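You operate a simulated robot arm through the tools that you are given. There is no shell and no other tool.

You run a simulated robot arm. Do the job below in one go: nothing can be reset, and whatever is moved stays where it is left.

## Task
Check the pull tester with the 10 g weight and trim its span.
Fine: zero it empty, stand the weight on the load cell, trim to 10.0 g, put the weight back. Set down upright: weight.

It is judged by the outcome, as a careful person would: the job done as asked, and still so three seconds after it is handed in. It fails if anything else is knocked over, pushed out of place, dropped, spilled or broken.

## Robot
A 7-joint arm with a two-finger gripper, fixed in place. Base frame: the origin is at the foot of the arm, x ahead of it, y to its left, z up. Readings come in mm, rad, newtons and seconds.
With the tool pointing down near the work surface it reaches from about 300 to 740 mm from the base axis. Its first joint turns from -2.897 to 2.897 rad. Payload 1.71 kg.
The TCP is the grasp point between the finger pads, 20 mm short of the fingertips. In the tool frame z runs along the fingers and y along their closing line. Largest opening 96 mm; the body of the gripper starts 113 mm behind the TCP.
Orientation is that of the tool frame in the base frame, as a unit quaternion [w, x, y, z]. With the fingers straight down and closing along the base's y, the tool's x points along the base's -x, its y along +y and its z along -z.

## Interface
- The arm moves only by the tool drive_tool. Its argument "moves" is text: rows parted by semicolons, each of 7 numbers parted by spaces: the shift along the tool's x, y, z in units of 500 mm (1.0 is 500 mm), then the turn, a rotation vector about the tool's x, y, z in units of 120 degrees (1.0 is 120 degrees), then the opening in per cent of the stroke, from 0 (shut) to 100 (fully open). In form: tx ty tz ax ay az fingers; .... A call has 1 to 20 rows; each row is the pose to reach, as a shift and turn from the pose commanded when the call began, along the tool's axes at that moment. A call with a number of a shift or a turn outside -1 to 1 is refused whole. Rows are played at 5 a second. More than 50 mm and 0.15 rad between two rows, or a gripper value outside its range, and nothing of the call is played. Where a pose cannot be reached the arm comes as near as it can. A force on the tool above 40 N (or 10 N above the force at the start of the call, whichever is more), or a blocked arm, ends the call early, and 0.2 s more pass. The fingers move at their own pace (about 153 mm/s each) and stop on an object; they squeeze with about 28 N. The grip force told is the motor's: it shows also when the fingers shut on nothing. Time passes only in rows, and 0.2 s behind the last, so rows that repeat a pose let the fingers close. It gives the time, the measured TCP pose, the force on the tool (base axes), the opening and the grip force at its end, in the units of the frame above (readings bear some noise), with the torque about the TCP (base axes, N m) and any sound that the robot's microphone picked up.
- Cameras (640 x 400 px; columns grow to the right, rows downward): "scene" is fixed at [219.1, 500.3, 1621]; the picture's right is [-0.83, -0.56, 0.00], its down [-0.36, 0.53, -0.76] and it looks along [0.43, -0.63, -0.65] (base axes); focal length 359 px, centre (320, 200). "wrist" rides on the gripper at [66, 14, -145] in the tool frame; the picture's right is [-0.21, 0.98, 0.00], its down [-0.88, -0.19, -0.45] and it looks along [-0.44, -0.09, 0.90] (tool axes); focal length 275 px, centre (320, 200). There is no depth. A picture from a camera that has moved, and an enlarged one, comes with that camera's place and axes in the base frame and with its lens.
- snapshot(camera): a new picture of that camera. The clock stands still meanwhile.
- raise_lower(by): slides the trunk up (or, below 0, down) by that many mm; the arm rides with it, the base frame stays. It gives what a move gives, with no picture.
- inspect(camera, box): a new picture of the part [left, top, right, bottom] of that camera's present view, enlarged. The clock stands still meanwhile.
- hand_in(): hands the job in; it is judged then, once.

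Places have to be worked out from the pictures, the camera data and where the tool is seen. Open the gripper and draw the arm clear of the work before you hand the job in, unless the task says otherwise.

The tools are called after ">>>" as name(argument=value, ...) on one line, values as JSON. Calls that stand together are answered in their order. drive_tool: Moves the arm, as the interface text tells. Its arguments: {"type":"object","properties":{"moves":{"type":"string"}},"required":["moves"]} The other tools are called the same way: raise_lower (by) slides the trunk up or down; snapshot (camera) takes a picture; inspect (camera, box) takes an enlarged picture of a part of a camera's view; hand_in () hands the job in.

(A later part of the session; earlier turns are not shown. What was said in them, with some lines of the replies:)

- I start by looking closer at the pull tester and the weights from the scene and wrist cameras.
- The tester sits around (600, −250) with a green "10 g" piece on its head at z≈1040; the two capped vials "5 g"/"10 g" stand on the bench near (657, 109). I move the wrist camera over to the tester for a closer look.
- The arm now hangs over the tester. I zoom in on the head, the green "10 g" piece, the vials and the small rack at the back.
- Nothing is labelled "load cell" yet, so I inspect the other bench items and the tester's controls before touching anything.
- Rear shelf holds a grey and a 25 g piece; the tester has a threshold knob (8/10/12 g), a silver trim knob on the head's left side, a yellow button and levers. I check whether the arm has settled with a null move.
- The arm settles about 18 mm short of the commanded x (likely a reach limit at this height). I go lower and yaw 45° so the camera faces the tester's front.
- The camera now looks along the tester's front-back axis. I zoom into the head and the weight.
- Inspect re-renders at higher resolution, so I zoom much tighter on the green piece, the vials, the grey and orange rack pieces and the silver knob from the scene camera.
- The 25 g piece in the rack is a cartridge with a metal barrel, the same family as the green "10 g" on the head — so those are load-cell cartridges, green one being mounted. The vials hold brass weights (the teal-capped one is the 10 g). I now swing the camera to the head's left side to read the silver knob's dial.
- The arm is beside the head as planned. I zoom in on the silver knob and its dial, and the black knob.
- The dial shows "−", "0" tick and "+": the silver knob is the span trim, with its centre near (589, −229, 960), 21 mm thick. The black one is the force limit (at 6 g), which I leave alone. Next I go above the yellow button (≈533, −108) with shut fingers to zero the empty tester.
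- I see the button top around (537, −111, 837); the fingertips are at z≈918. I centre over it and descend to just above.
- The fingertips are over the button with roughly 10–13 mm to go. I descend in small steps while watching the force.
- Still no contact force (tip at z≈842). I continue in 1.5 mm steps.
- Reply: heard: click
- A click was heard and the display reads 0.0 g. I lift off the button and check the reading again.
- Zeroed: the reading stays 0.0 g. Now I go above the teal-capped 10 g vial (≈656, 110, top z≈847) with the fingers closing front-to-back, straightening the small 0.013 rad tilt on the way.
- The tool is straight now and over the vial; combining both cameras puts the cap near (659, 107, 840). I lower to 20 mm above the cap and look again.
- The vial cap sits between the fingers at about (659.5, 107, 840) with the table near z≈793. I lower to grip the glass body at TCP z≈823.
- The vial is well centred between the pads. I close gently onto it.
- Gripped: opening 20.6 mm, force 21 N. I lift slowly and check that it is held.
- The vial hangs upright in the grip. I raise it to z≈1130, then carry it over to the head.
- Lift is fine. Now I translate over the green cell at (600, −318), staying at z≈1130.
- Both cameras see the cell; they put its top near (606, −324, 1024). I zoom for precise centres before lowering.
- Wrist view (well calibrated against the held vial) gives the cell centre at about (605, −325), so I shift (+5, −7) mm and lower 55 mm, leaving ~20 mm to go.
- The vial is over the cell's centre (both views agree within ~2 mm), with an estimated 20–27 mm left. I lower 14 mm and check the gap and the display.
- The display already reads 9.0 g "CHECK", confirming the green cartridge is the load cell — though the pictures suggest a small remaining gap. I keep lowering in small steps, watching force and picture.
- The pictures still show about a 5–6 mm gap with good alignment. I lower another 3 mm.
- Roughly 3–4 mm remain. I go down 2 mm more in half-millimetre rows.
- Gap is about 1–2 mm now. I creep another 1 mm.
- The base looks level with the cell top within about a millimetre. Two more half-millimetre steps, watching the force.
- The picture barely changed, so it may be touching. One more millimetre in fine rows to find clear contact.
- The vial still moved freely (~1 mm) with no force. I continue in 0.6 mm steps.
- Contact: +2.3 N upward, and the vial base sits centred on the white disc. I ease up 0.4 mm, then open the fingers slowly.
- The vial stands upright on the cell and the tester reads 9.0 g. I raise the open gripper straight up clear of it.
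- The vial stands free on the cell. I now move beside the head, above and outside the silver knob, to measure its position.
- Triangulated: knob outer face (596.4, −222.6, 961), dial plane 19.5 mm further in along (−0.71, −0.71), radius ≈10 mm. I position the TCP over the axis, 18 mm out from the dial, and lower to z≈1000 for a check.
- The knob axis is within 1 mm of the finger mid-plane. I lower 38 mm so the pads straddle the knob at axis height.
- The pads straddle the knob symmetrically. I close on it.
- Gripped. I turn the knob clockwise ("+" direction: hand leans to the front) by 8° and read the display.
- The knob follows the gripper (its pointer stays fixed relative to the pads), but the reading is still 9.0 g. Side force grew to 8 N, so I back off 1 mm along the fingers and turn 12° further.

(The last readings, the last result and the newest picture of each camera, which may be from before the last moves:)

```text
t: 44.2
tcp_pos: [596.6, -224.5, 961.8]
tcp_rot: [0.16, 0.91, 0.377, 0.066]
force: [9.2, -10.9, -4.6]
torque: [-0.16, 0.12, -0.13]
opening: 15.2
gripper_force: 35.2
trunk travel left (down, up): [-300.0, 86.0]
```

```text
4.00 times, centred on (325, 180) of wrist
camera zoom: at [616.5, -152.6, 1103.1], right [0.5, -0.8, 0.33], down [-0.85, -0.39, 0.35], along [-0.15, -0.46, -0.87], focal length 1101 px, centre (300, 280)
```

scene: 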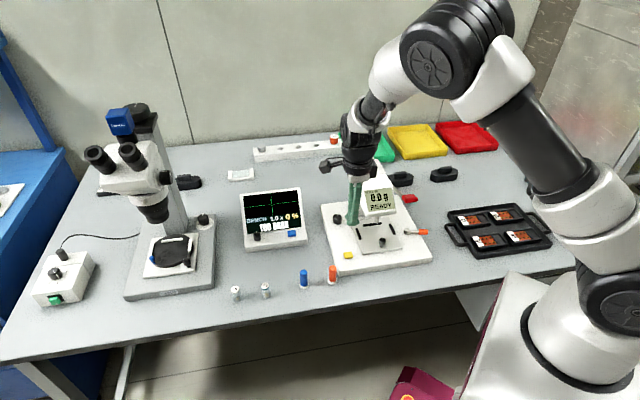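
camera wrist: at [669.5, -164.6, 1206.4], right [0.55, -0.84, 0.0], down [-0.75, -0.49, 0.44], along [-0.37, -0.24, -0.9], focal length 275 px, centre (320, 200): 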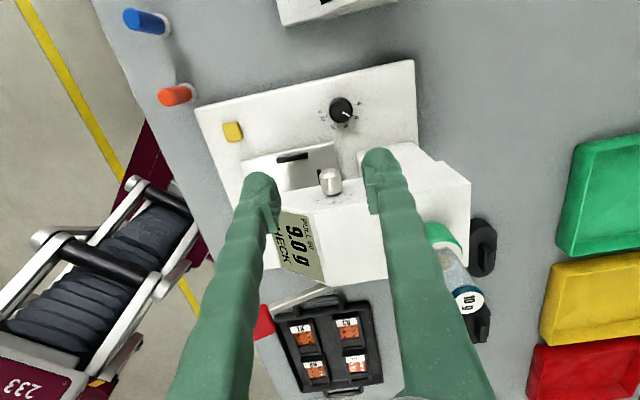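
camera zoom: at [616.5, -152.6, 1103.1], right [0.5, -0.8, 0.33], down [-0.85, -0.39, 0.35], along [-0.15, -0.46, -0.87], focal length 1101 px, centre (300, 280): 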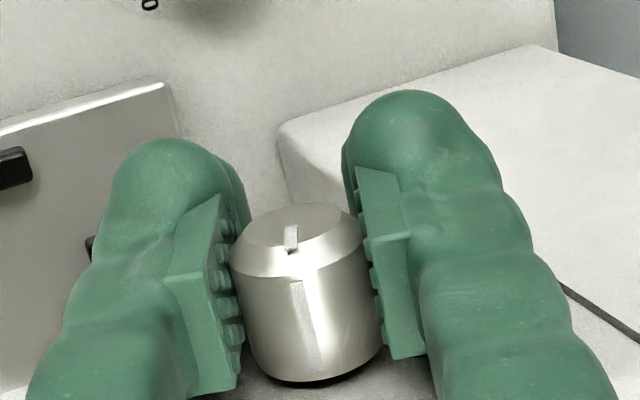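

The display rose to 9.5 g after 20° in total, so the direction is right. I relieve the side force with a 1 mm shift and turn 6° more.

>>> drive_tool(moves="0 0.001 0.0005 -0.0167 0 0 10; 0 0.002 0.001 -0.0333 0 0 10; 0 0.002 0.001 -0.05 0 0 10; 0 0.002 0.001 -0.05 0 0 10")

>>> inspect(camera="scene", box=[345, 140, 405, 215])

```text
t: 45.2
tcp_pos: [597.0, -224.9, 961.3]
tcp_rot: [0.208, 0.9, 0.373, 0.086]
force: [0.1, -8.6, -6.0]
torque: [0.0, 0.04, 0.04]
opening: 15.1
gripper_force: 35.1
trunk travel left (down, up): [-300.0, 86.0]
```

```text
5.33 times, centred on (375, 178) of scene
camera zoom: at [219.1, 500.3, 1621.0], right [-0.83, -0.56, 0.0], down [-0.36, 0.53, -0.76], along [0.43, -0.63, -0.65], focal length 1913 px, centre (27, 320)
```

zoom: 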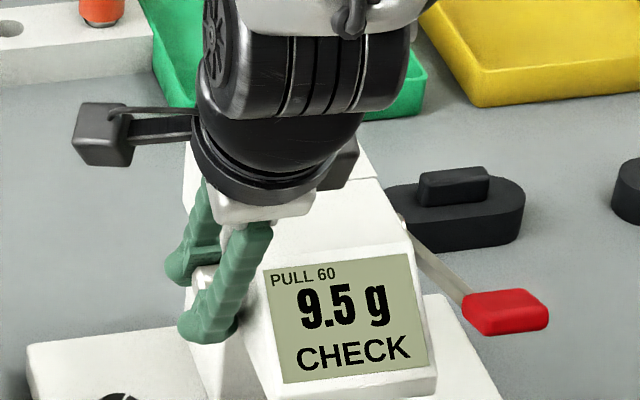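

Still 9.5 g at 26°, suggesting stepped detents. I turn on another 8°.

>>> drive_tool(moves="0 0.0005 0 -0.0167 0 0 10; 0 0.001 0 -0.0333 0 0 10; 0 0.001 0 -0.05 0 0 10; 0 0.001 0 -0.0667 0 0 10; 0 0.001 0 -0.0667 0 0 10")

>>> inspect(camera="scene", box=[345, 140, 405, 215])

>>> inspect(camera="wrist", box=[270, 130, 380, 230])

```text
t: 46.4
tcp_pos: [597.3, -227.0, 961.7]
tcp_rot: [0.27, 0.884, 0.366, 0.111]
force: [-7.7, -11.0, -15.7]
torque: [-0.1, 0.09, 0.25]
opening: 15.3
gripper_force: 35.3
trunk travel left (down, up): [-300.0, 86.0]
```

```text
5.33 times, centred on (375, 178) of scene
camera zoom: at [219.1, 500.3, 1621.0], right [-0.83, -0.56, 0.0], down [-0.36, 0.53, -0.76], along [0.43, -0.63, -0.65], focal length 1913 px, centre (27, 320)
```

zoom: 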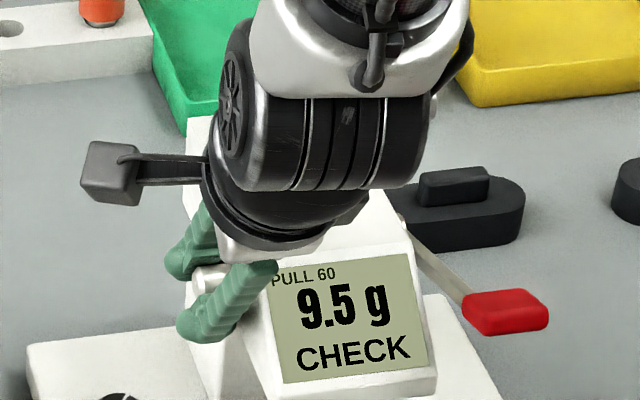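

```text
4.00 times, centred on (325, 180) of wrist
camera zoom: at [593.8, -129.9, 1090.6], right [0.43, -0.72, 0.55], down [-0.9, -0.34, 0.27], along [-0.01, -0.61, -0.79], focal length 1101 px, centre (300, 280)
```

zoom: 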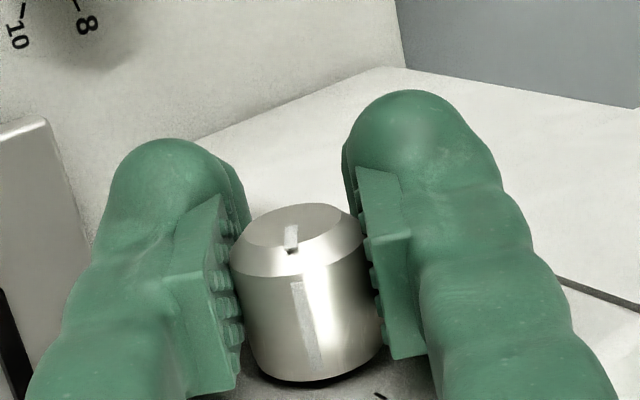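

At 34° it's still 9.5 g; the dial's "+" tick is near 45°, so a detent of ~22° is likely. First I relieve the built-up forces (knob pulling tool inward and along the fingers) with a small shift.

>>> drive_tool(moves="-0.0015 -0.0005 0.001 0 0 0 10; -0.003 -0.001 0.002 0 0 0 10; -0.003 -0.001 0.002 0 0 0 10")

```text
t: 47.2
tcp_pos: [598.3, -225.4, 961.6]
tcp_rot: [0.27, 0.883, 0.367, 0.113]
force: [-6.7, -5.1, -12.2]
torque: [0.26, -0.28, -0.16]
opening: 15.1
gripper_force: 35.2
trunk travel left (down, up): [-300.0, 86.0]
```

Forces dropped. I shift slightly further and turn another 6° to 40°.

>>> drive_tool(moves="-0.001 -0.001 0.001 -0.0167 0 0 10; -0.002 -0.002 0.002 -0.0333 0 0 10; -0.002 -0.002 0.002 -0.05 0 0 10; -0.002 -0.002 0.002 -0.05 0 0 10")

>>> inspect(camera="scene", box=[345, 140, 405, 215])

>>> inspect(camera="wrist", box=[270, 130, 380, 230])

```text
t: 48.2
tcp_pos: [596.8, -225.8, 961.8]
tcp_rot: [0.317, 0.867, 0.36, 0.134]
force: [2.9, 0.8, 8.0]
torque: [0.22, -0.2, 0.39]
opening: 14.9
gripper_force: 35.0
trunk travel left (down, up): [-300.0, 86.0]
```

```text
5.33 times, centred on (375, 178) of scene
camera zoom: at [219.1, 500.3, 1621.0], right [-0.83, -0.56, 0.0], down [-0.36, 0.53, -0.76], along [0.43, -0.63, -0.65], focal length 1913 px, centre (27, 320)
```

zoom: 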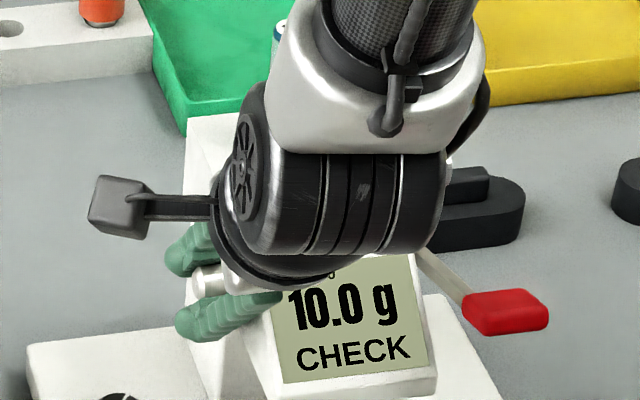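

```text
4.00 times, centred on (325, 180) of wrist
camera zoom: at [583.7, -120.5, 1082.6], right [0.38, -0.67, 0.63], down [-0.92, -0.32, 0.22], along [0.06, -0.67, -0.74], focal length 1101 px, centre (300, 280)
```

zoom: 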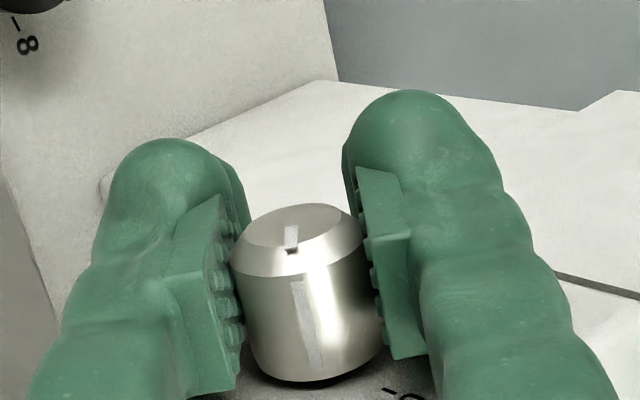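

It reads 10.0 g now. I turn 5° more to sit well inside this step, and check it stays at 10.0.

>>> drive_tool(moves="0 0 0 -0.0139 0 0 10; 0 0 0 -0.0278 0 0 10; 0 0 0 -0.0417 0 0 10; 0 0 0 -0.0417 0 0 10")

>>> inspect(camera="scene", box=[345, 140, 405, 215])

```text
t: 49.2
tcp_pos: [597.3, -226.1, 962.1]
tcp_rot: [0.355, 0.853, 0.353, 0.149]
force: [15.5, 0.7, 23.6]
torque: [-0.09, 0.19, 0.44]
opening: 15.0
gripper_force: 35.1
trunk travel left (down, up): [-300.0, 86.0]
```

```text
5.33 times, centred on (375, 178) of scene
camera zoom: at [219.1, 500.3, 1621.0], right [-0.83, -0.56, 0.0], down [-0.36, 0.53, -0.76], along [0.43, -0.63, -0.65], focal length 1913 px, centre (27, 320)
```

zoom: 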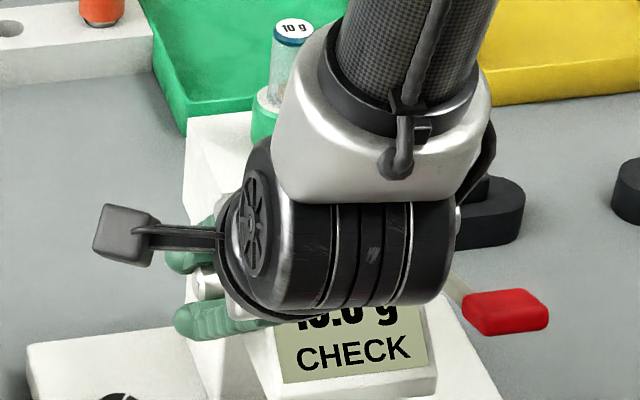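

Still 10.0 g, but the lateral force climbed to 28 N, so I relieve it with a 1 mm shift and then let go of the knob.

>>> drive_tool(moves="0 0.001 0 0 0 0 10; 0 0.0025 0 0 0 0 10; 0 0.0025 0 0 0 0 10")

```text
t: 50.0
tcp_pos: [597.0, -226.1, 962.7]
tcp_rot: [0.355, 0.853, 0.354, 0.148]
force: [13.3, 3.6, 24.0]
torque: [-0.14, 0.31, 0.31]
opening: 15.3
gripper_force: 35.0
trunk travel left (down, up): [-300.0, 86.0]
```

The force hardly changed, so I simply open the fingers in small steps.

>>> drive_tool(moves="0 0.0025 0 0 0 0 14; 0 0.0025 0 0 0 0 17; 0 0.0025 0 0 0 0 20; 0 0.0025 0 0 0 0 25; 0 0.0025 0 0 0 0 32; 0 0.0025 0 0 0 0 32")

>>> inspect(camera="wrist", box=[270, 130, 380, 230])

>>> inspect(camera="scene", box=[345, 140, 405, 215])

```text
t: 51.4
tcp_pos: [596.8, -226.5, 962.1]
tcp_rot: [0.353, 0.854, 0.354, 0.147]
force: [-0.7, -0.2, 0.2]
torque: [0.01, 0.01, 0.04]
opening: 30.6
gripper_force: 0.1
trunk travel left (down, up): [-300.0, 86.0]
```

```text
4.00 times, centred on (325, 180) of wrist
camera zoom: at [576.9, -115.1, 1074.7], right [0.34, -0.64, 0.69], down [-0.93, -0.31, 0.18], along [0.1, -0.71, -0.7], focal length 1101 px, centre (300, 280)
```

zoom: 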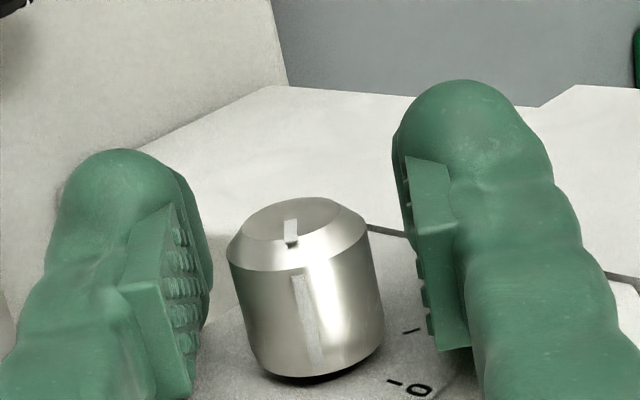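

```text
5.33 times, centred on (375, 178) of scene
camera zoom: at [219.1, 500.3, 1621.0], right [-0.83, -0.56, 0.0], down [-0.36, 0.53, -0.76], along [0.43, -0.63, -0.65], focal length 1913 px, centre (27, 320)
```

zoom: 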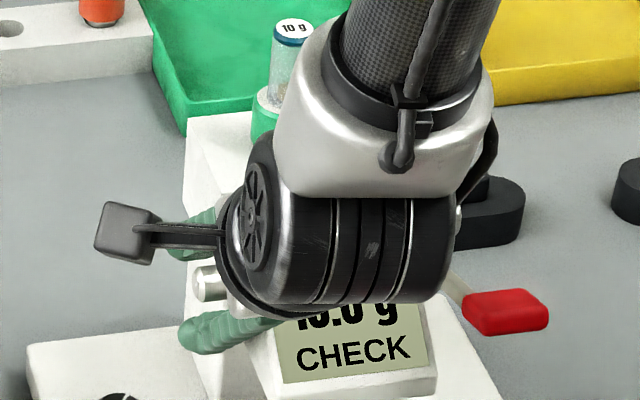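

The knob is released (zero force) and the display still shows 10.0 g. I slide the open fingers off the knob outward, then raise and bring the tool back upright.

>>> drive_tool(moves="0.03 0 0 0 0 0 32; 0.07 0 0 0 0 0 32; 0.11 0 0 0 0 0 32; 0.11 0.016 -0.016 0.053 0 0 32; 0.11 0.032 -0.033 0.106 0 0 32; 0.11 0.048 -0.049 0.159 0 0 32; 0.11 0.064 -0.065 0.212 0 0 32; 0.11 0.08 -0.081 0.265 0 0 32; 0.11 0.096 -0.098 0.318 0 0 32; 0.11 0.112 -0.114 0.371 0 0 32; 0.11 0.112 -0.114 0.371 0 0 32; 0.11 0.112 -0.114 0.371 0 0 32")

>>> inspect(camera="scene", box=[335, 130, 415, 220])

>>> snapshot(camera="wrist")

```text
t: 54.0
tcp_pos: [634.1, -188.8, 1042.2]
tcp_rot: [0.003, 0.924, 0.382, 0.002]
force: [-0.5, -0.3, 0.2]
torque: [-0.01, 0.02, 0.02]
opening: 30.8
gripper_force: 0.1
trunk travel left (down, up): [-300.0, 86.0]
```

```text
4.44 times, centred on (375, 175) of scene
camera zoom: at [219.1, 500.3, 1621.0], right [-0.83, -0.56, 0.0], down [-0.36, 0.53, -0.76], along [0.43, -0.63, -0.65], focal length 1594 px, centre (76, 311)
```

zoom: 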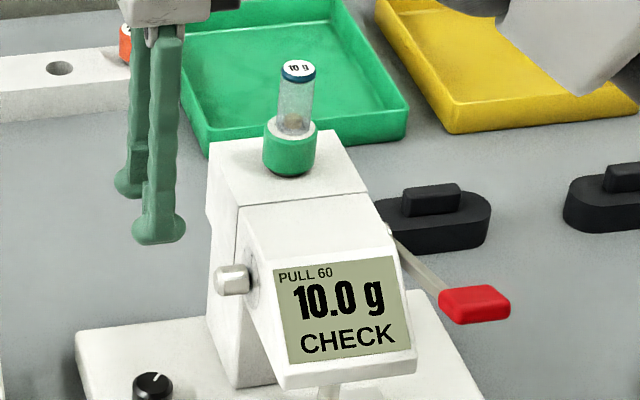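

```text
taken
camera wrist: at [689.0, -152.2, 1187.7], right [0.55, -0.84, 0.01], down [-0.75, -0.49, 0.44], along [-0.37, -0.25, -0.9], focal length 275 px, centre (320, 200)
```

wrist: 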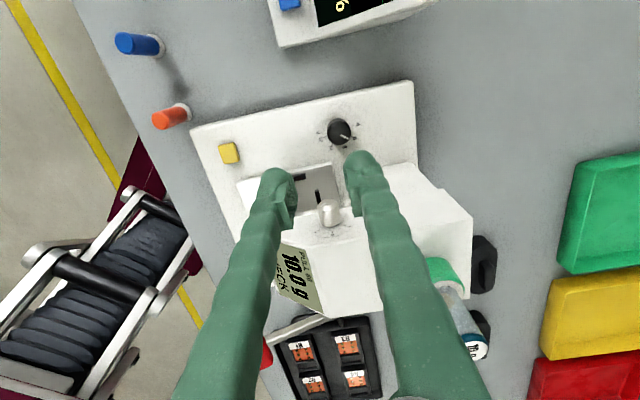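

The tester holds 10.0 g with the vial standing on it. Now I take the vial back: first up to z≈1130 and over it with the fingers open.

>>> drive_tool(moves="0 0 -0.088 0.002 0 0 52; 0 0 -0.1756 0.0041 0 0 52; -0.0586 0.0376 -0.1756 0.0041 0 0 52; -0.1173 0.0751 -0.1756 0.0041 0 0 52; -0.1759 0.1127 -0.1756 0.0041 0 0 52; -0.2345 0.1502 -0.1756 0.0041 0 0 52; -0.2345 0.1502 -0.1756 0.0041 0 0 52; -0.2345 0.1502 -0.1756 0.0041 0 0 52")

>>> inspect(camera="wrist", box=[260, 110, 380, 220])

>>> inspect(camera="scene", box=[335, 110, 415, 220])

```text
t: 55.8
tcp_pos: [605.6, -325.1, 1129.8]
tcp_rot: [0.0, 0.924, 0.383, 0.001]
force: [-1.8, 0.4, -0.3]
torque: [0.0, 0.0, -0.02]
opening: 50.1
gripper_force: 0.0
trunk travel left (down, up): [-300.0, 86.0]
```

```text
3.64 times, centred on (320, 165) of wrist
camera zoom: at [660.8, -288.3, 1275.8], right [0.55, -0.84, 0.0], down [-0.75, -0.49, 0.44], along [-0.37, -0.24, -0.9], focal length 1001 px, centre (320, 327)
```

zoom: 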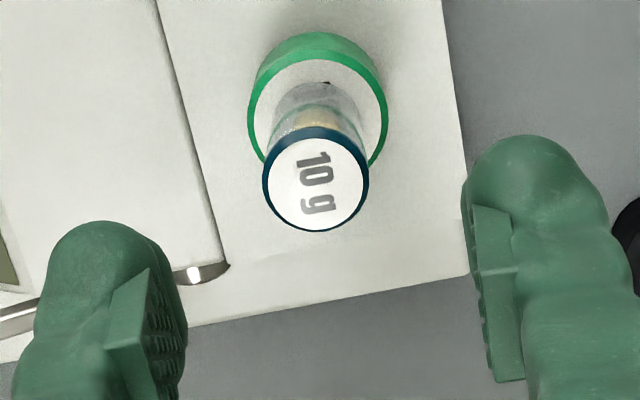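

```text
3.64 times, centred on (375, 165) of scene
camera zoom: at [219.1, 500.3, 1621.0], right [-0.83, -0.56, 0.0], down [-0.36, 0.53, -0.76], along [0.43, -0.63, -0.65], focal length 1304 px, centre (120, 327)
```

zoom: 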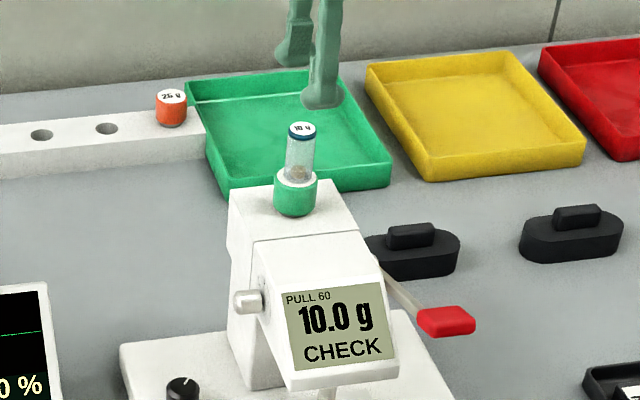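

The vial is within ~1 mm of the finger centre. I lower to the same grip height (TCP z≈1048.5) with fingers open.

>>> drive_tool(moves="-0.0022 -0.0022 0.04 0 0 0 52; -0.0022 -0.0022 0.08 0 0 0 52; -0.0022 -0.0022 0.12 0 0 0 52; -0.0022 -0.0022 0.145 0 0 0 52; -0.0022 -0.0022 0.162 0 0 0 52; -0.0022 -0.0022 0.162 0 0 0 52")

>>> inspect(camera="wrist", box=[260, 130, 380, 240])

>>> inspect(camera="scene", box=[350, 135, 400, 185])

```text
t: 57.2
tcp_pos: [604.3, -324.9, 1048.5]
tcp_rot: [0.0, 0.924, 0.383, 0.0]
force: [0.1, 0.3, -0.1]
torque: [0.0, 0.03, 0.0]
opening: 49.9
gripper_force: 0.1
trunk travel left (down, up): [-300.0, 86.0]
```

```text
3.64 times, centred on (320, 185) of wrist
camera zoom: at [658.6, -288.0, 1194.3], right [0.55, -0.84, 0.0], down [-0.75, -0.49, 0.44], along [-0.37, -0.24, -0.9], focal length 1001 px, centre (320, 254)
```

zoom: 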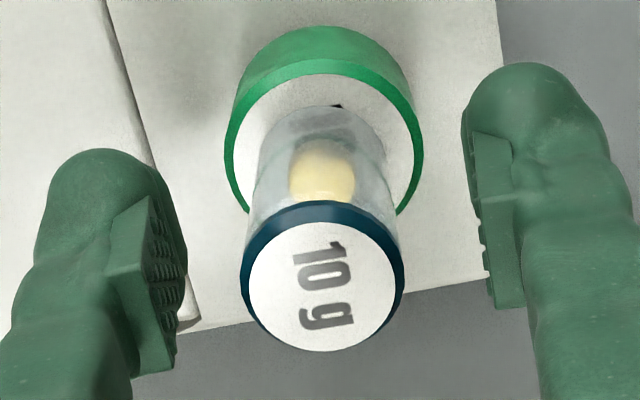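

```text
8.00 times, centred on (375, 160) of scene
camera zoom: at [219.1, 500.3, 1621.0], right [-0.83, -0.56, 0.0], down [-0.36, 0.53, -0.76], along [0.43, -0.63, -0.65], focal length 2870 px, centre (-120, 520)
```

zoom: 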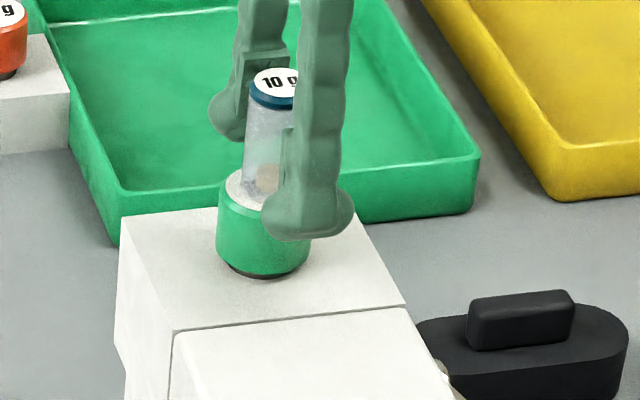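

Centred again. I close gently on the glass body.

>>> drive_tool(moves="0 0 0 0 0 0 40; 0 0 0 0 0 0 30; 0 0 0 0 0 0 24; 0 0 0 0 0 0 20; 0 0 0 0 0 0 20; 0 0 0 0 0 0 20")

>>> inspect(camera="wrist", box=[260, 130, 380, 240])

```text
t: 58.6
tcp_pos: [604.1, -324.3, 1048.4]
tcp_rot: [-0.001, 0.924, 0.383, 0.001]
force: [0.3, -0.8, 0.0]
torque: [0.03, 0.01, -0.01]
opening: 20.0
gripper_force: 28.0
trunk travel left (down, up): [-300.0, 86.0]
```

```text
3.64 times, centred on (320, 185) of wrist
camera zoom: at [658.7, -288.1, 1194.5], right [0.55, -0.84, 0.0], down [-0.75, -0.49, 0.44], along [-0.37, -0.24, -0.9], focal length 1001 px, centre (320, 254)
```

zoom: 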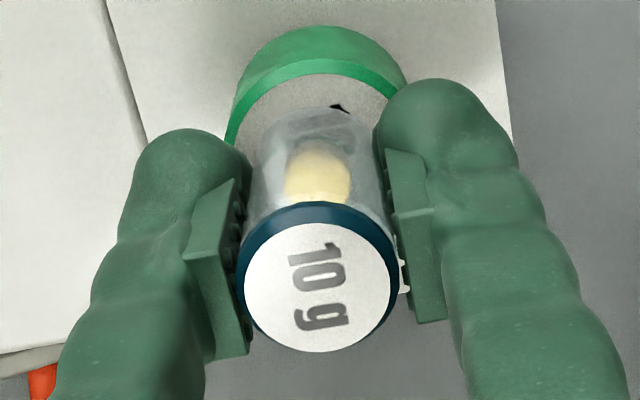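

Gripped (20.0 mm). I lift it straight up off the cell.

>>> drive_tool(moves="0 0 -0.006 0 0 0 20; 0 0 -0.02 0 0 0 20; 0 0 -0.05 0 0 0 20; 0 0 -0.09 0 0 0 20; 0 0 -0.13 0 0 0 20; 0 0 -0.163 0 0 0 20; 0 0 -0.163 0 0 0 20")

>>> inspect(camera="scene", box=[335, 110, 415, 220])

>>> inspect(camera="wrist", box=[260, 110, 380, 240])

```text
t: 60.2
tcp_pos: [602.8, -324.6, 1130.3]
tcp_rot: [0.0, 0.924, 0.383, 0.001]
force: [0.5, 0.9, 0.4]
torque: [-0.02, -0.02, 0.01]
opening: 20.5
gripper_force: 0.7
trunk travel left (down, up): [-300.0, 86.0]
```

```text
3.64 times, centred on (375, 165) of scene
camera zoom: at [219.1, 500.3, 1621.0], right [-0.83, -0.56, 0.0], down [-0.36, 0.53, -0.76], along [0.43, -0.63, -0.65], focal length 1304 px, centre (120, 327)
```

zoom: 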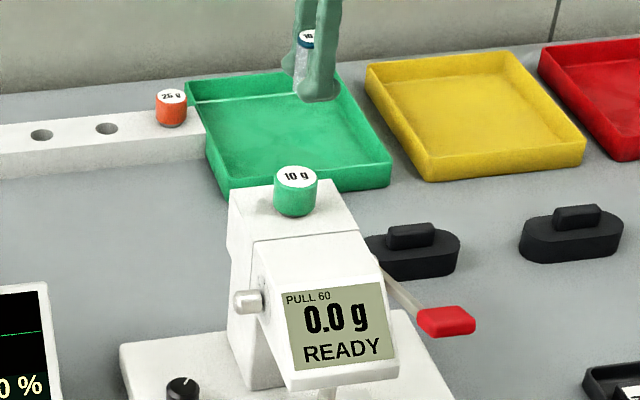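

```text
3.08 times, centred on (320, 175) of wrist
camera zoom: at [658.6, -287.6, 1276.0], right [0.55, -0.84, 0.0], down [-0.75, -0.49, 0.44], along [-0.37, -0.24, -0.9], focal length 847 px, centre (320, 277)
```

zoom: 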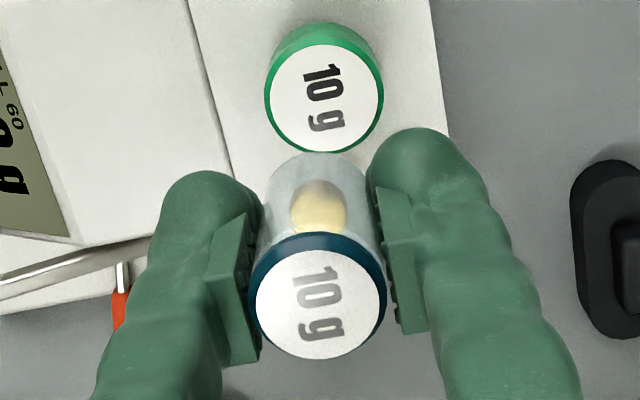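

The tester reads 0.0 g READY again, but grip force dropped to 0.7 N, so I tighten the grip before moving.

>>> drive_tool(moves="0 0 0 0 0 0 16; 0 0 0 0 0 0 12; 0 0 0 0 0 0 12")

>>> inspect(camera="wrist", box=[260, 110, 380, 240])

```text
t: 61.0
tcp_pos: [603.4, -323.3, 1130.8]
tcp_rot: [-0.001, 0.924, 0.382, 0.001]
force: [-0.3, 0.6, 0.3]
torque: [-0.02, -0.03, 0.04]
opening: 19.2
gripper_force: 28.0
trunk travel left (down, up): [-300.0, 86.0]
```

```text
3.08 times, centred on (320, 175) of wrist
camera zoom: at [658.5, -287.5, 1275.8], right [0.55, -0.84, 0.0], down [-0.75, -0.49, 0.44], along [-0.37, -0.24, -0.9], focal length 847 px, centre (320, 277)
```

zoom: 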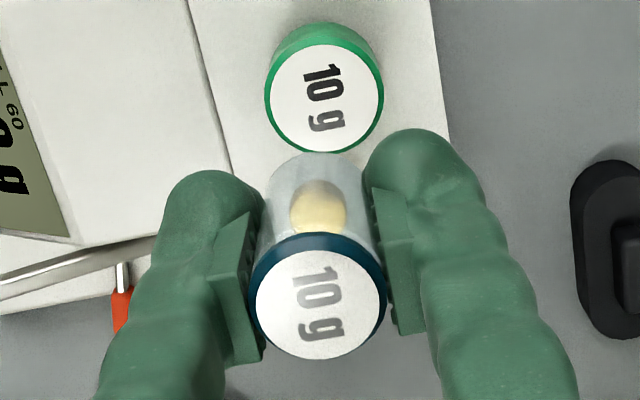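

Grip is firm again (28 N). I carry the vial back over its original spot (659, 108) at z≈1130.

>>> drive_tool(moves="0.0575 -0.0443 0 0 0 0 12; 0.115 -0.0887 0 0 0 0 12; 0.1725 -0.133 0 0 0 0 12; 0.2299 -0.1773 0 0 0 0 12; 0.2874 -0.2217 0 0 0 0 12; 0.3449 -0.266 0 0 0 0 12; 0.4024 -0.3103 0 0 0 0 12; 0.4599 -0.3547 0 0 0 0 12; 0.5174 -0.399 0 0 0 0 12; 0.5748 -0.4433 0 0 0 0 12; 0.6323 -0.4877 0 0 0 0 12; 0.6898 -0.532 0 0 0 0 12; 0.6898 -0.532 0 0 0 0 12; 0.6898 -0.532 0 0 0 0 12")

>>> snapshot(camera="wrist")

>>> inspect(camera="scene", box=[220, 200, 340, 310])

```text
t: 64.0
tcp_pos: [658.2, 107.9, 1131.4]
tcp_rot: [0.0, 0.924, 0.383, 0.001]
force: [-0.1, -0.5, 0.3]
torque: [-0.01, 0.0, -0.01]
opening: 19.1
gripper_force: 28.0
trunk travel left (down, up): [-300.0, 86.0]
```

```text
taken
camera wrist: at [713.7, 144.9, 1276.8], right [0.55, -0.84, 0.0], down [-0.75, -0.49, 0.44], along [-0.37, -0.24, -0.9], focal length 275 px, centre (320, 200)
```

wrist: 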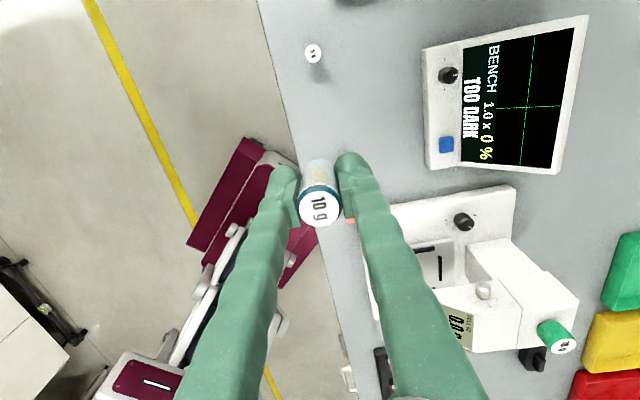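

```text
3.64 times, centred on (280, 255) of scene
camera zoom: at [219.1, 500.3, 1621.0], right [-0.83, -0.56, 0.0], down [-0.36, 0.53, -0.76], along [0.43, -0.63, -0.65], focal length 1304 px, centre (466, 0)
```

zoom: 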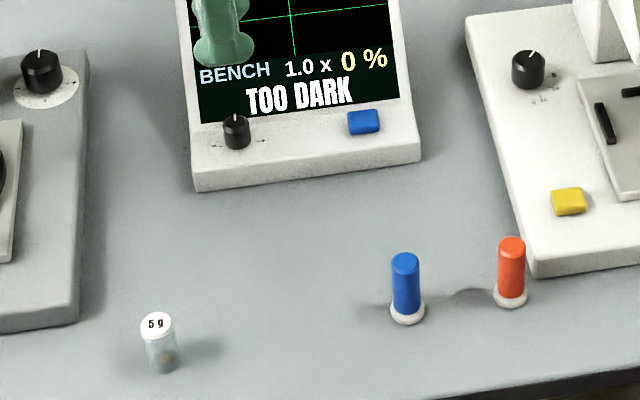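

Over the original spot. I lower to about 15 mm above the table first.

>>> drive_tool(moves="0.001 0.001 0.07 0 0 0 12; 0.001 0.001 0.15 0 0 0 12; 0.001 0.001 0.23 0 0 0 12; 0.001 0.001 0.31 0 0 0 12; 0.001 0.001 0.39 0 0 0 12; 0.001 0.001 0.46 0 0 0 12; 0.001 0.001 0.52 0 0 0 12; 0.001 0.001 0.56 0 0 0 12; 0.001 0.001 0.588 0 0 0 12; 0.001 0.001 0.588 0 0 0 12; 0.001 0.001 0.588 0 0 0 12")

>>> inspect(camera="scene", box=[225, 250, 305, 310])

>>> inspect(camera="wrist", box=[260, 110, 380, 240])

```text
t: 66.4
tcp_pos: [660.2, 108.6, 836.9]
tcp_rot: [0.001, 0.924, 0.382, 0.0]
force: [-0.1, -0.4, -0.6]
torque: [0.0, -0.02, 0.05]
opening: 18.8
gripper_force: 28.0
trunk travel left (down, up): [-300.0, 86.0]
```

```text
6.67 times, centred on (265, 280) of scene
camera zoom: at [219.1, 500.3, 1621.0], right [-0.83, -0.56, 0.0], down [-0.36, 0.53, -0.76], along [0.43, -0.63, -0.65], focal length 2391 px, centre (687, -333)
```

zoom: 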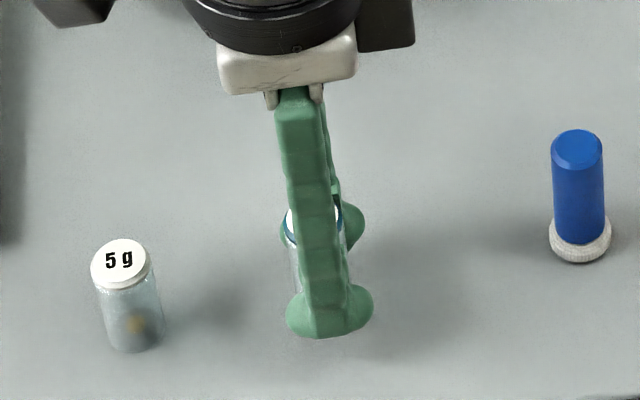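

```text
3.08 times, centred on (320, 175) of wrist
camera zoom: at [715.9, 145.0, 982.4], right [0.55, -0.84, 0.0], down [-0.75, -0.49, 0.44], along [-0.37, -0.24, -0.9], focal length 847 px, centre (320, 277)
```

zoom: 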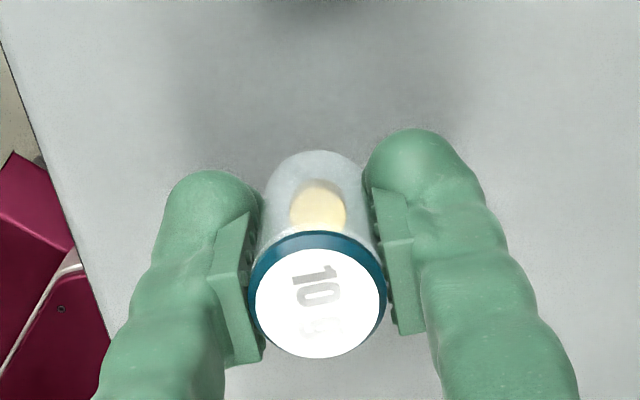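

About 14 mm remain. I lower 11 mm, then continue in fine steps until contact.

>>> drive_tool(moves="0 0 0.008 0 0 0 12; 0 0 0.016 0 0 0 12; 0 0 0.022 0 0 0 12; 0 0 0.022 0 0 0 12")

>>> drive_tool(moves="0 0 0.0012 0 0 0 12; 0 0 0.0024 0 0 0 12; 0 0 0.0024 0 0 0 12")

```text
t: 67.4
tcp_pos: [660.3, 108.2, 825.3]
tcp_rot: [-0.001, 0.924, 0.383, 0.0]
force: [0.0, -0.7, 0.0]
torque: [-0.01, 0.0, 0.01]
opening: 18.8
gripper_force: 27.8
trunk travel left (down, up): [-300.0, 86.0]
```

```text
t: 68.2
tcp_pos: [660.8, 107.6, 825.1]
tcp_rot: [0.0, 0.924, 0.382, 0.0]
force: [1.0, 0.0, -0.6]
torque: [0.03, -0.01, 0.01]
opening: 19.0
gripper_force: 27.6
trunk travel left (down, up): [-300.0, 86.0]
```

No contact yet. I go on in 0.6 mm rows.

>>> drive_tool(moves="0 0 0.0012 0 0 0 12; 0 0 0.0024 0 0 0 12; 0 0 0.0024 0 0 0 12")

>>> inspect(camera="scene", box=[240, 265, 290, 305])

```text
t: 69.0
tcp_pos: [660.9, 106.9, 822.1]
tcp_rot: [-0.001, 0.924, 0.383, 0.0]
force: [0.1, -0.7, 0.2]
torque: [-0.02, 0.0, -0.01]
opening: 19.0
gripper_force: 28.2
trunk travel left (down, up): [-300.0, 86.0]
```

```text
10.00 times, centred on (265, 285) of scene
camera zoom: at [219.1, 500.3, 1621.0], right [-0.83, -0.56, 0.0], down [-0.36, 0.53, -0.76], along [0.43, -0.63, -0.65], focal length 3587 px, centre (870, -650)
```

zoom: 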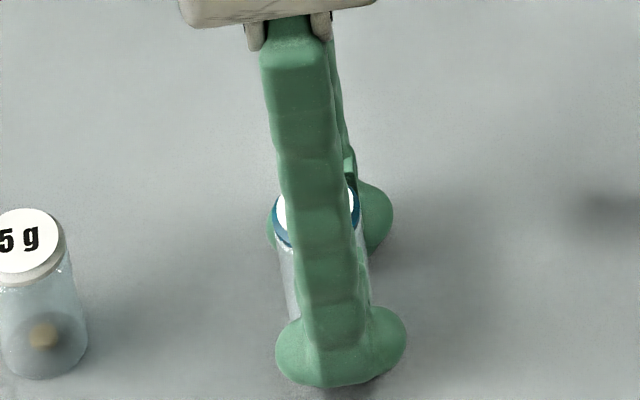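

Near the original height with no force yet; two more 0.5 mm steps.

>>> drive_tool(moves="0 0 0.001 0 0 0 12; 0 0 0.001 0 0 0 12; 0 0 0.001 0 0 0 12")

>>> drive_tool(moves="0 0 0.001 0 0 0 12; 0 0 0.001 0 0 0 12; 0 0 0.001 0 0 0 12")

```text
t: 69.8
tcp_pos: [660.3, 108.9, 823.7]
tcp_rot: [-0.001, 0.924, 0.383, 0.0]
force: [-1.0, -0.5, 0.0]
torque: [0.02, 0.01, 0.01]
opening: 19.0
gripper_force: 28.2
trunk travel left (down, up): [-300.0, 86.0]
```

```text
t: 70.6
tcp_pos: [661.3, 108.1, 823.2]
tcp_rot: [-0.001, 0.924, 0.383, 0.0]
force: [-0.5, -0.6, 0.2]
torque: [-0.02, -0.03, 0.0]
opening: 19.0
gripper_force: 27.9
trunk travel left (down, up): [-300.0, 86.0]
```

>>> drive_tool(moves="0 0 0.001 0 0 0 12; 0 0 0.001 0 0 0 12; 0 0 0.001 0 0 0 12")

>>> drive_tool(moves="0 0 0.001 0 0 0 12; 0 0 0.001 0 0 0 12; 0 0 0.001 0 0 0 12")

>>> inspect(camera="scene", box=[240, 265, 290, 305])

```text
t: 71.4
tcp_pos: [660.4, 108.2, 821.3]
tcp_rot: [0.0, 0.924, 0.382, 0.0]
force: [-0.6, -0.7, 1.4]
torque: [-0.04, 0.03, -0.02]
opening: 18.8
gripper_force: 28.3
trunk travel left (down, up): [-300.0, 86.0]
```

```text
t: 72.2
tcp_pos: [660.7, 107.7, 821.5]
tcp_rot: [-0.001, 0.924, 0.382, 0.001]
force: [-0.2, 0.1, 5.6]
torque: [0.03, -0.02, 0.0]
opening: 18.6
gripper_force: 28.1
trunk travel left (down, up): [-300.0, 86.0]
```

```text
10.00 times, centred on (265, 285) of scene
camera zoom: at [219.1, 500.3, 1621.0], right [-0.83, -0.56, 0.0], down [-0.36, 0.53, -0.76], along [0.43, -0.63, -0.65], focal length 3587 px, centre (870, -650)
```

zoom: 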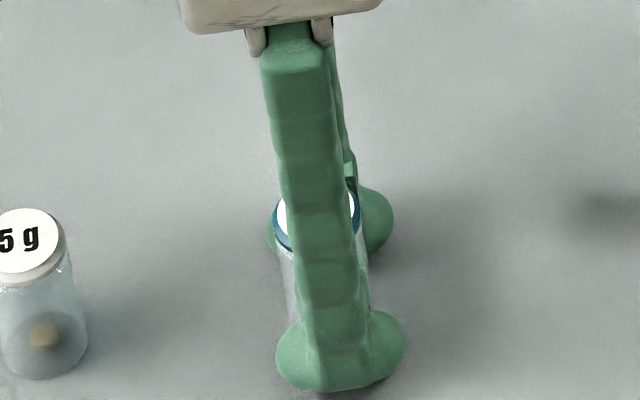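

Table contact is clear (5.6 N). I ease back 0.5 mm and open the fingers slowly.

>>> drive_tool(moves="0 0 -0.001 0 0 0 12; 0 0 -0.001 0 0 0 17; 0 0 -0.001 0 0 0 20; 0 0 -0.001 0 0 0 23; 0 0 -0.001 0 0 0 27; 0 0 -0.001 0 0 0 33; 0 0 -0.001 0 0 0 42; 0 0 -0.001 0 0 0 55; 0 0 -0.001 0 0 0 55")

>>> inspect(camera="wrist", box=[240, 110, 400, 240])

>>> inspect(camera="scene", box=[240, 265, 290, 305])

```text
t: 74.2
tcp_pos: [660.0, 108.0, 822.6]
tcp_rot: [0.0, 0.924, 0.382, 0.0]
force: [0.5, 0.5, -0.7]
torque: [-0.02, 0.0, -0.01]
opening: 52.9
gripper_force: 0.0
trunk travel left (down, up): [-300.0, 86.0]
```

```text
3.08 times, centred on (320, 175) of wrist
camera zoom: at [715.7, 144.8, 967.2], right [0.55, -0.84, 0.0], down [-0.75, -0.49, 0.44], along [-0.37, -0.24, -0.9], focal length 847 px, centre (320, 277)
```

zoom: 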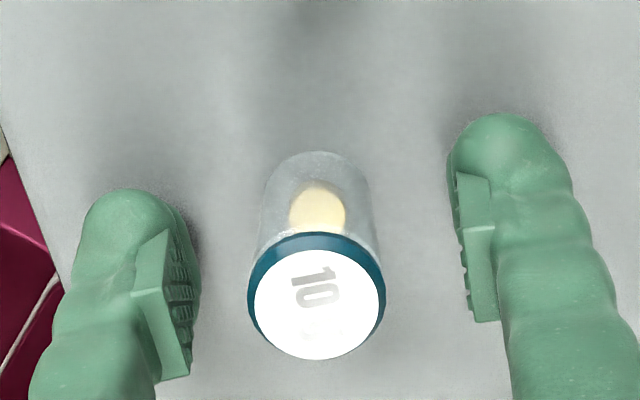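

```text
10.00 times, centred on (265, 285) of scene
camera zoom: at [219.1, 500.3, 1621.0], right [-0.83, -0.56, 0.0], down [-0.36, 0.53, -0.76], along [0.43, -0.63, -0.65], focal length 3587 px, centre (870, -650)
```

zoom: 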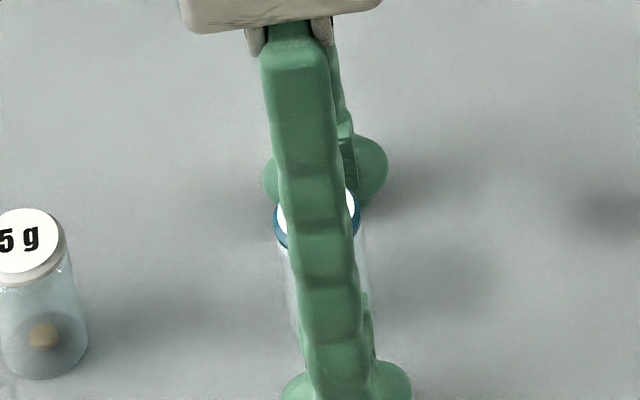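

The vial stands free and upright. I raise the gripper straight up, well clear, and check the scene.

>>> drive_tool(moves="0 0 -0.03 0 0 0 55; 0 0 -0.08 0 0 0 60; 0 0 -0.16 0 0 0 60; 0 0 -0.25 0 0 0 60; 0 0 -0.34 0 0 0 60; 0 0 -0.43 0 0 0 60; 0 0 -0.52 0 0 0 60; 0 0 -0.6 0 0 0 60; 0 0 -0.6 0 0 0 60")

>>> snapshot(camera="scene")

>>> inspect(camera="scene", box=[226, 260, 346, 310])

>>> inspect(camera="scene", box=[310, 140, 430, 270])

>>> inspect(camera="scene", box=[350, 180, 376, 200])

```text
t: 76.2
tcp_pos: [659.4, 107.8, 1121.7]
tcp_rot: [0.0, 0.924, 0.383, 0.001]
force: [0.4, -0.2, -0.4]
torque: [-0.05, -0.01, 0.02]
opening: 57.6
gripper_force: 0.1
trunk travel left (down, up): [-300.0, 86.0]
```

```text
taken
```

scene: 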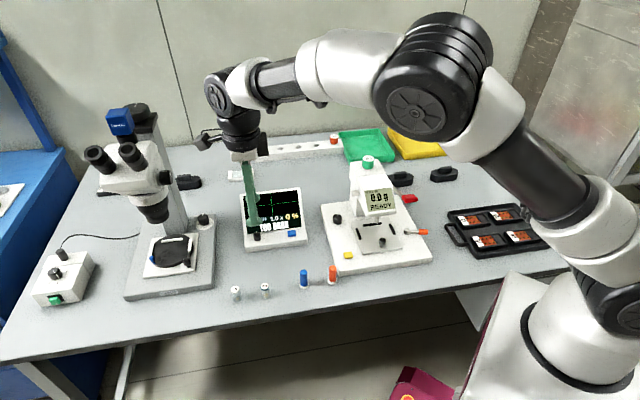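

```text
5.33 times, centred on (286, 285) of scene
camera zoom: at [219.1, 500.3, 1621.0], right [-0.83, -0.56, 0.0], down [-0.36, 0.53, -0.76], along [0.43, -0.63, -0.65], focal length 1913 px, centre (501, -253)
```

zoom: 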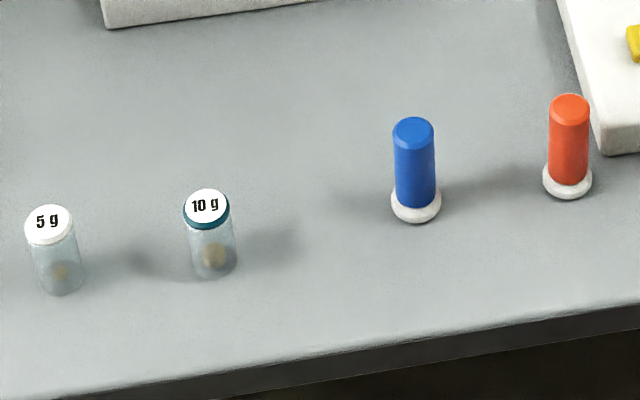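

```text
3.08 times, centred on (370, 205) of scene
camera zoom: at [219.1, 500.3, 1621.0], right [-0.83, -0.56, 0.0], down [-0.36, 0.53, -0.76], along [0.43, -0.63, -0.65], focal length 1104 px, centre (166, 185)
```

zoom: 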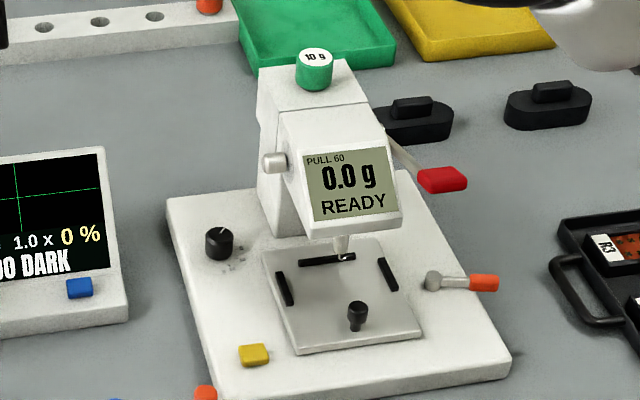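

```text
16.00 times, centred on (363, 190) of scene
camera zoom: at [219.1, 500.3, 1621.0], right [-0.83, -0.56, 0.0], down [-0.36, 0.53, -0.76], along [0.43, -0.63, -0.65], focal length 5739 px, centre (-368, 360)
```

zoom: 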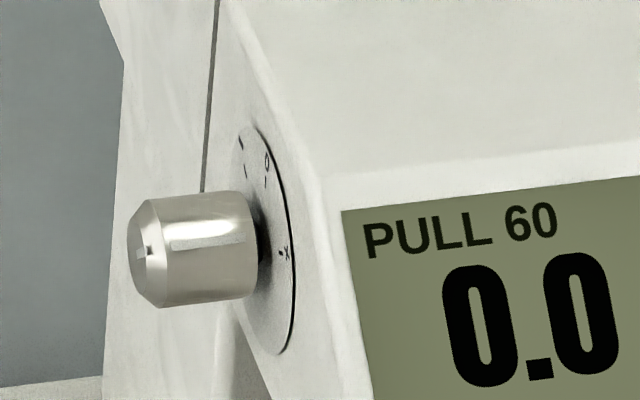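

Everything is in place: the vial stands upright within ~1.5 mm of its original spot and the tester reads 0.0 g READY. I draw the arm back and up, clear of the bench, with the gripper open.

>>> drive_tool(moves="-0.04 -0.027 -0.033 0 0 0 80; -0.08 -0.055 -0.066 0 0 0 100; -0.12 -0.082 -0.1 0 0 0 100; -0.16 -0.11 -0.133 0 0 0 100; -0.2 -0.138 -0.166 0 0 0 100; -0.2446 -0.1654 -0.2 0 0 0 100; -0.2446 -0.1654 -0.2 0 0 0 100; -0.2446 -0.1654 -0.2 0 0 0 100; -0.2446 -0.1654 -0.2 0 0 0 100")

>>> snapshot(camera="scene")

>>> inspect(camera="scene", box=[220, 150, 440, 310])

```text
t: 78.2
tcp_pos: [514.8, 79.1, 1220.6]
tcp_rot: [-0.001, 0.924, 0.382, 0.001]
force: [0.5, 0.3, 0.0]
torque: [0.02, 0.01, -0.01]
opening: 96.3
gripper_force: 0.0
trunk travel left (down, up): [-300.0, 86.0]
```

```text
taken
```

scene: 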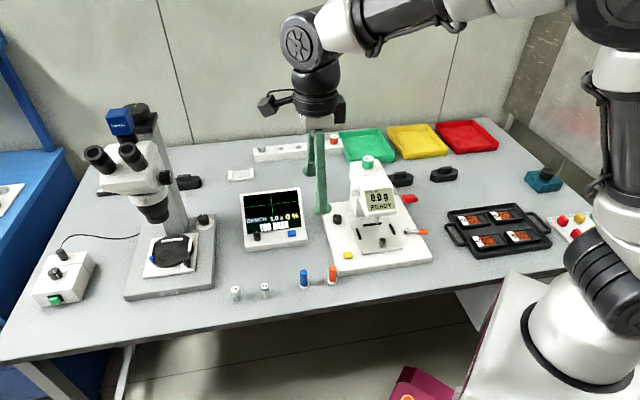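

```text
2.50 times, centred on (330, 230) of scene
camera zoom: at [219.1, 500.3, 1621.0], right [-0.83, -0.56, 0.0], down [-0.36, 0.53, -0.76], along [0.43, -0.63, -0.65], focal length 897 px, centre (295, 125)
```

zoom: 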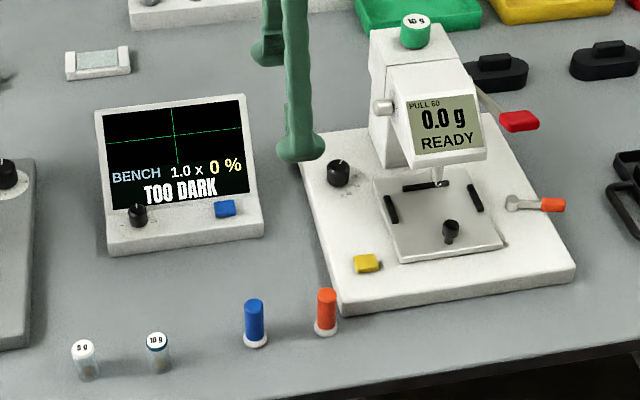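

The arm is clear with the gripper open. The tester reads 0.0 g READY after its span was trimmed to 10.0 g under the weight, and the weight is back upright with nothing else disturbed. I hand the job in.

>>> hand_in()

```text
The job is handed in.
```

The pull tester is checked and trimmed: it now reads 10.0 g with the 10 g weight on it and 0.0 g with the cell empty.

- **Zero:** it read 1.0 g empty, so I pressed the yellow button and it went to 0.0 g.
- **Weight:** I took the 10 g weight to be the teal-capped vial marked 10 g. I took the load cell to be the green 10 g cartridge on the head. The reading responded when the vial was put there, which bears that out.
- **Span:** with the weight on, it read 9.0 g. I turned the silver knob on the side of the head about 45° towards "+". The reading moved in 0.5 g steps, to 9.5 g and then 10.0 g, and stayed at 10.0 g after I let go.
- **Weight put back:** it stands upright within about 2 mm of where it was. The tester then showed 0.0 g and READY.

Turning the knob put up to about 28 N of side force on it near the end. The tester did not move in the pictures. The force-limit knob and everything else on the bench were left as they were, and the arm is drawn clear with the gripper open.
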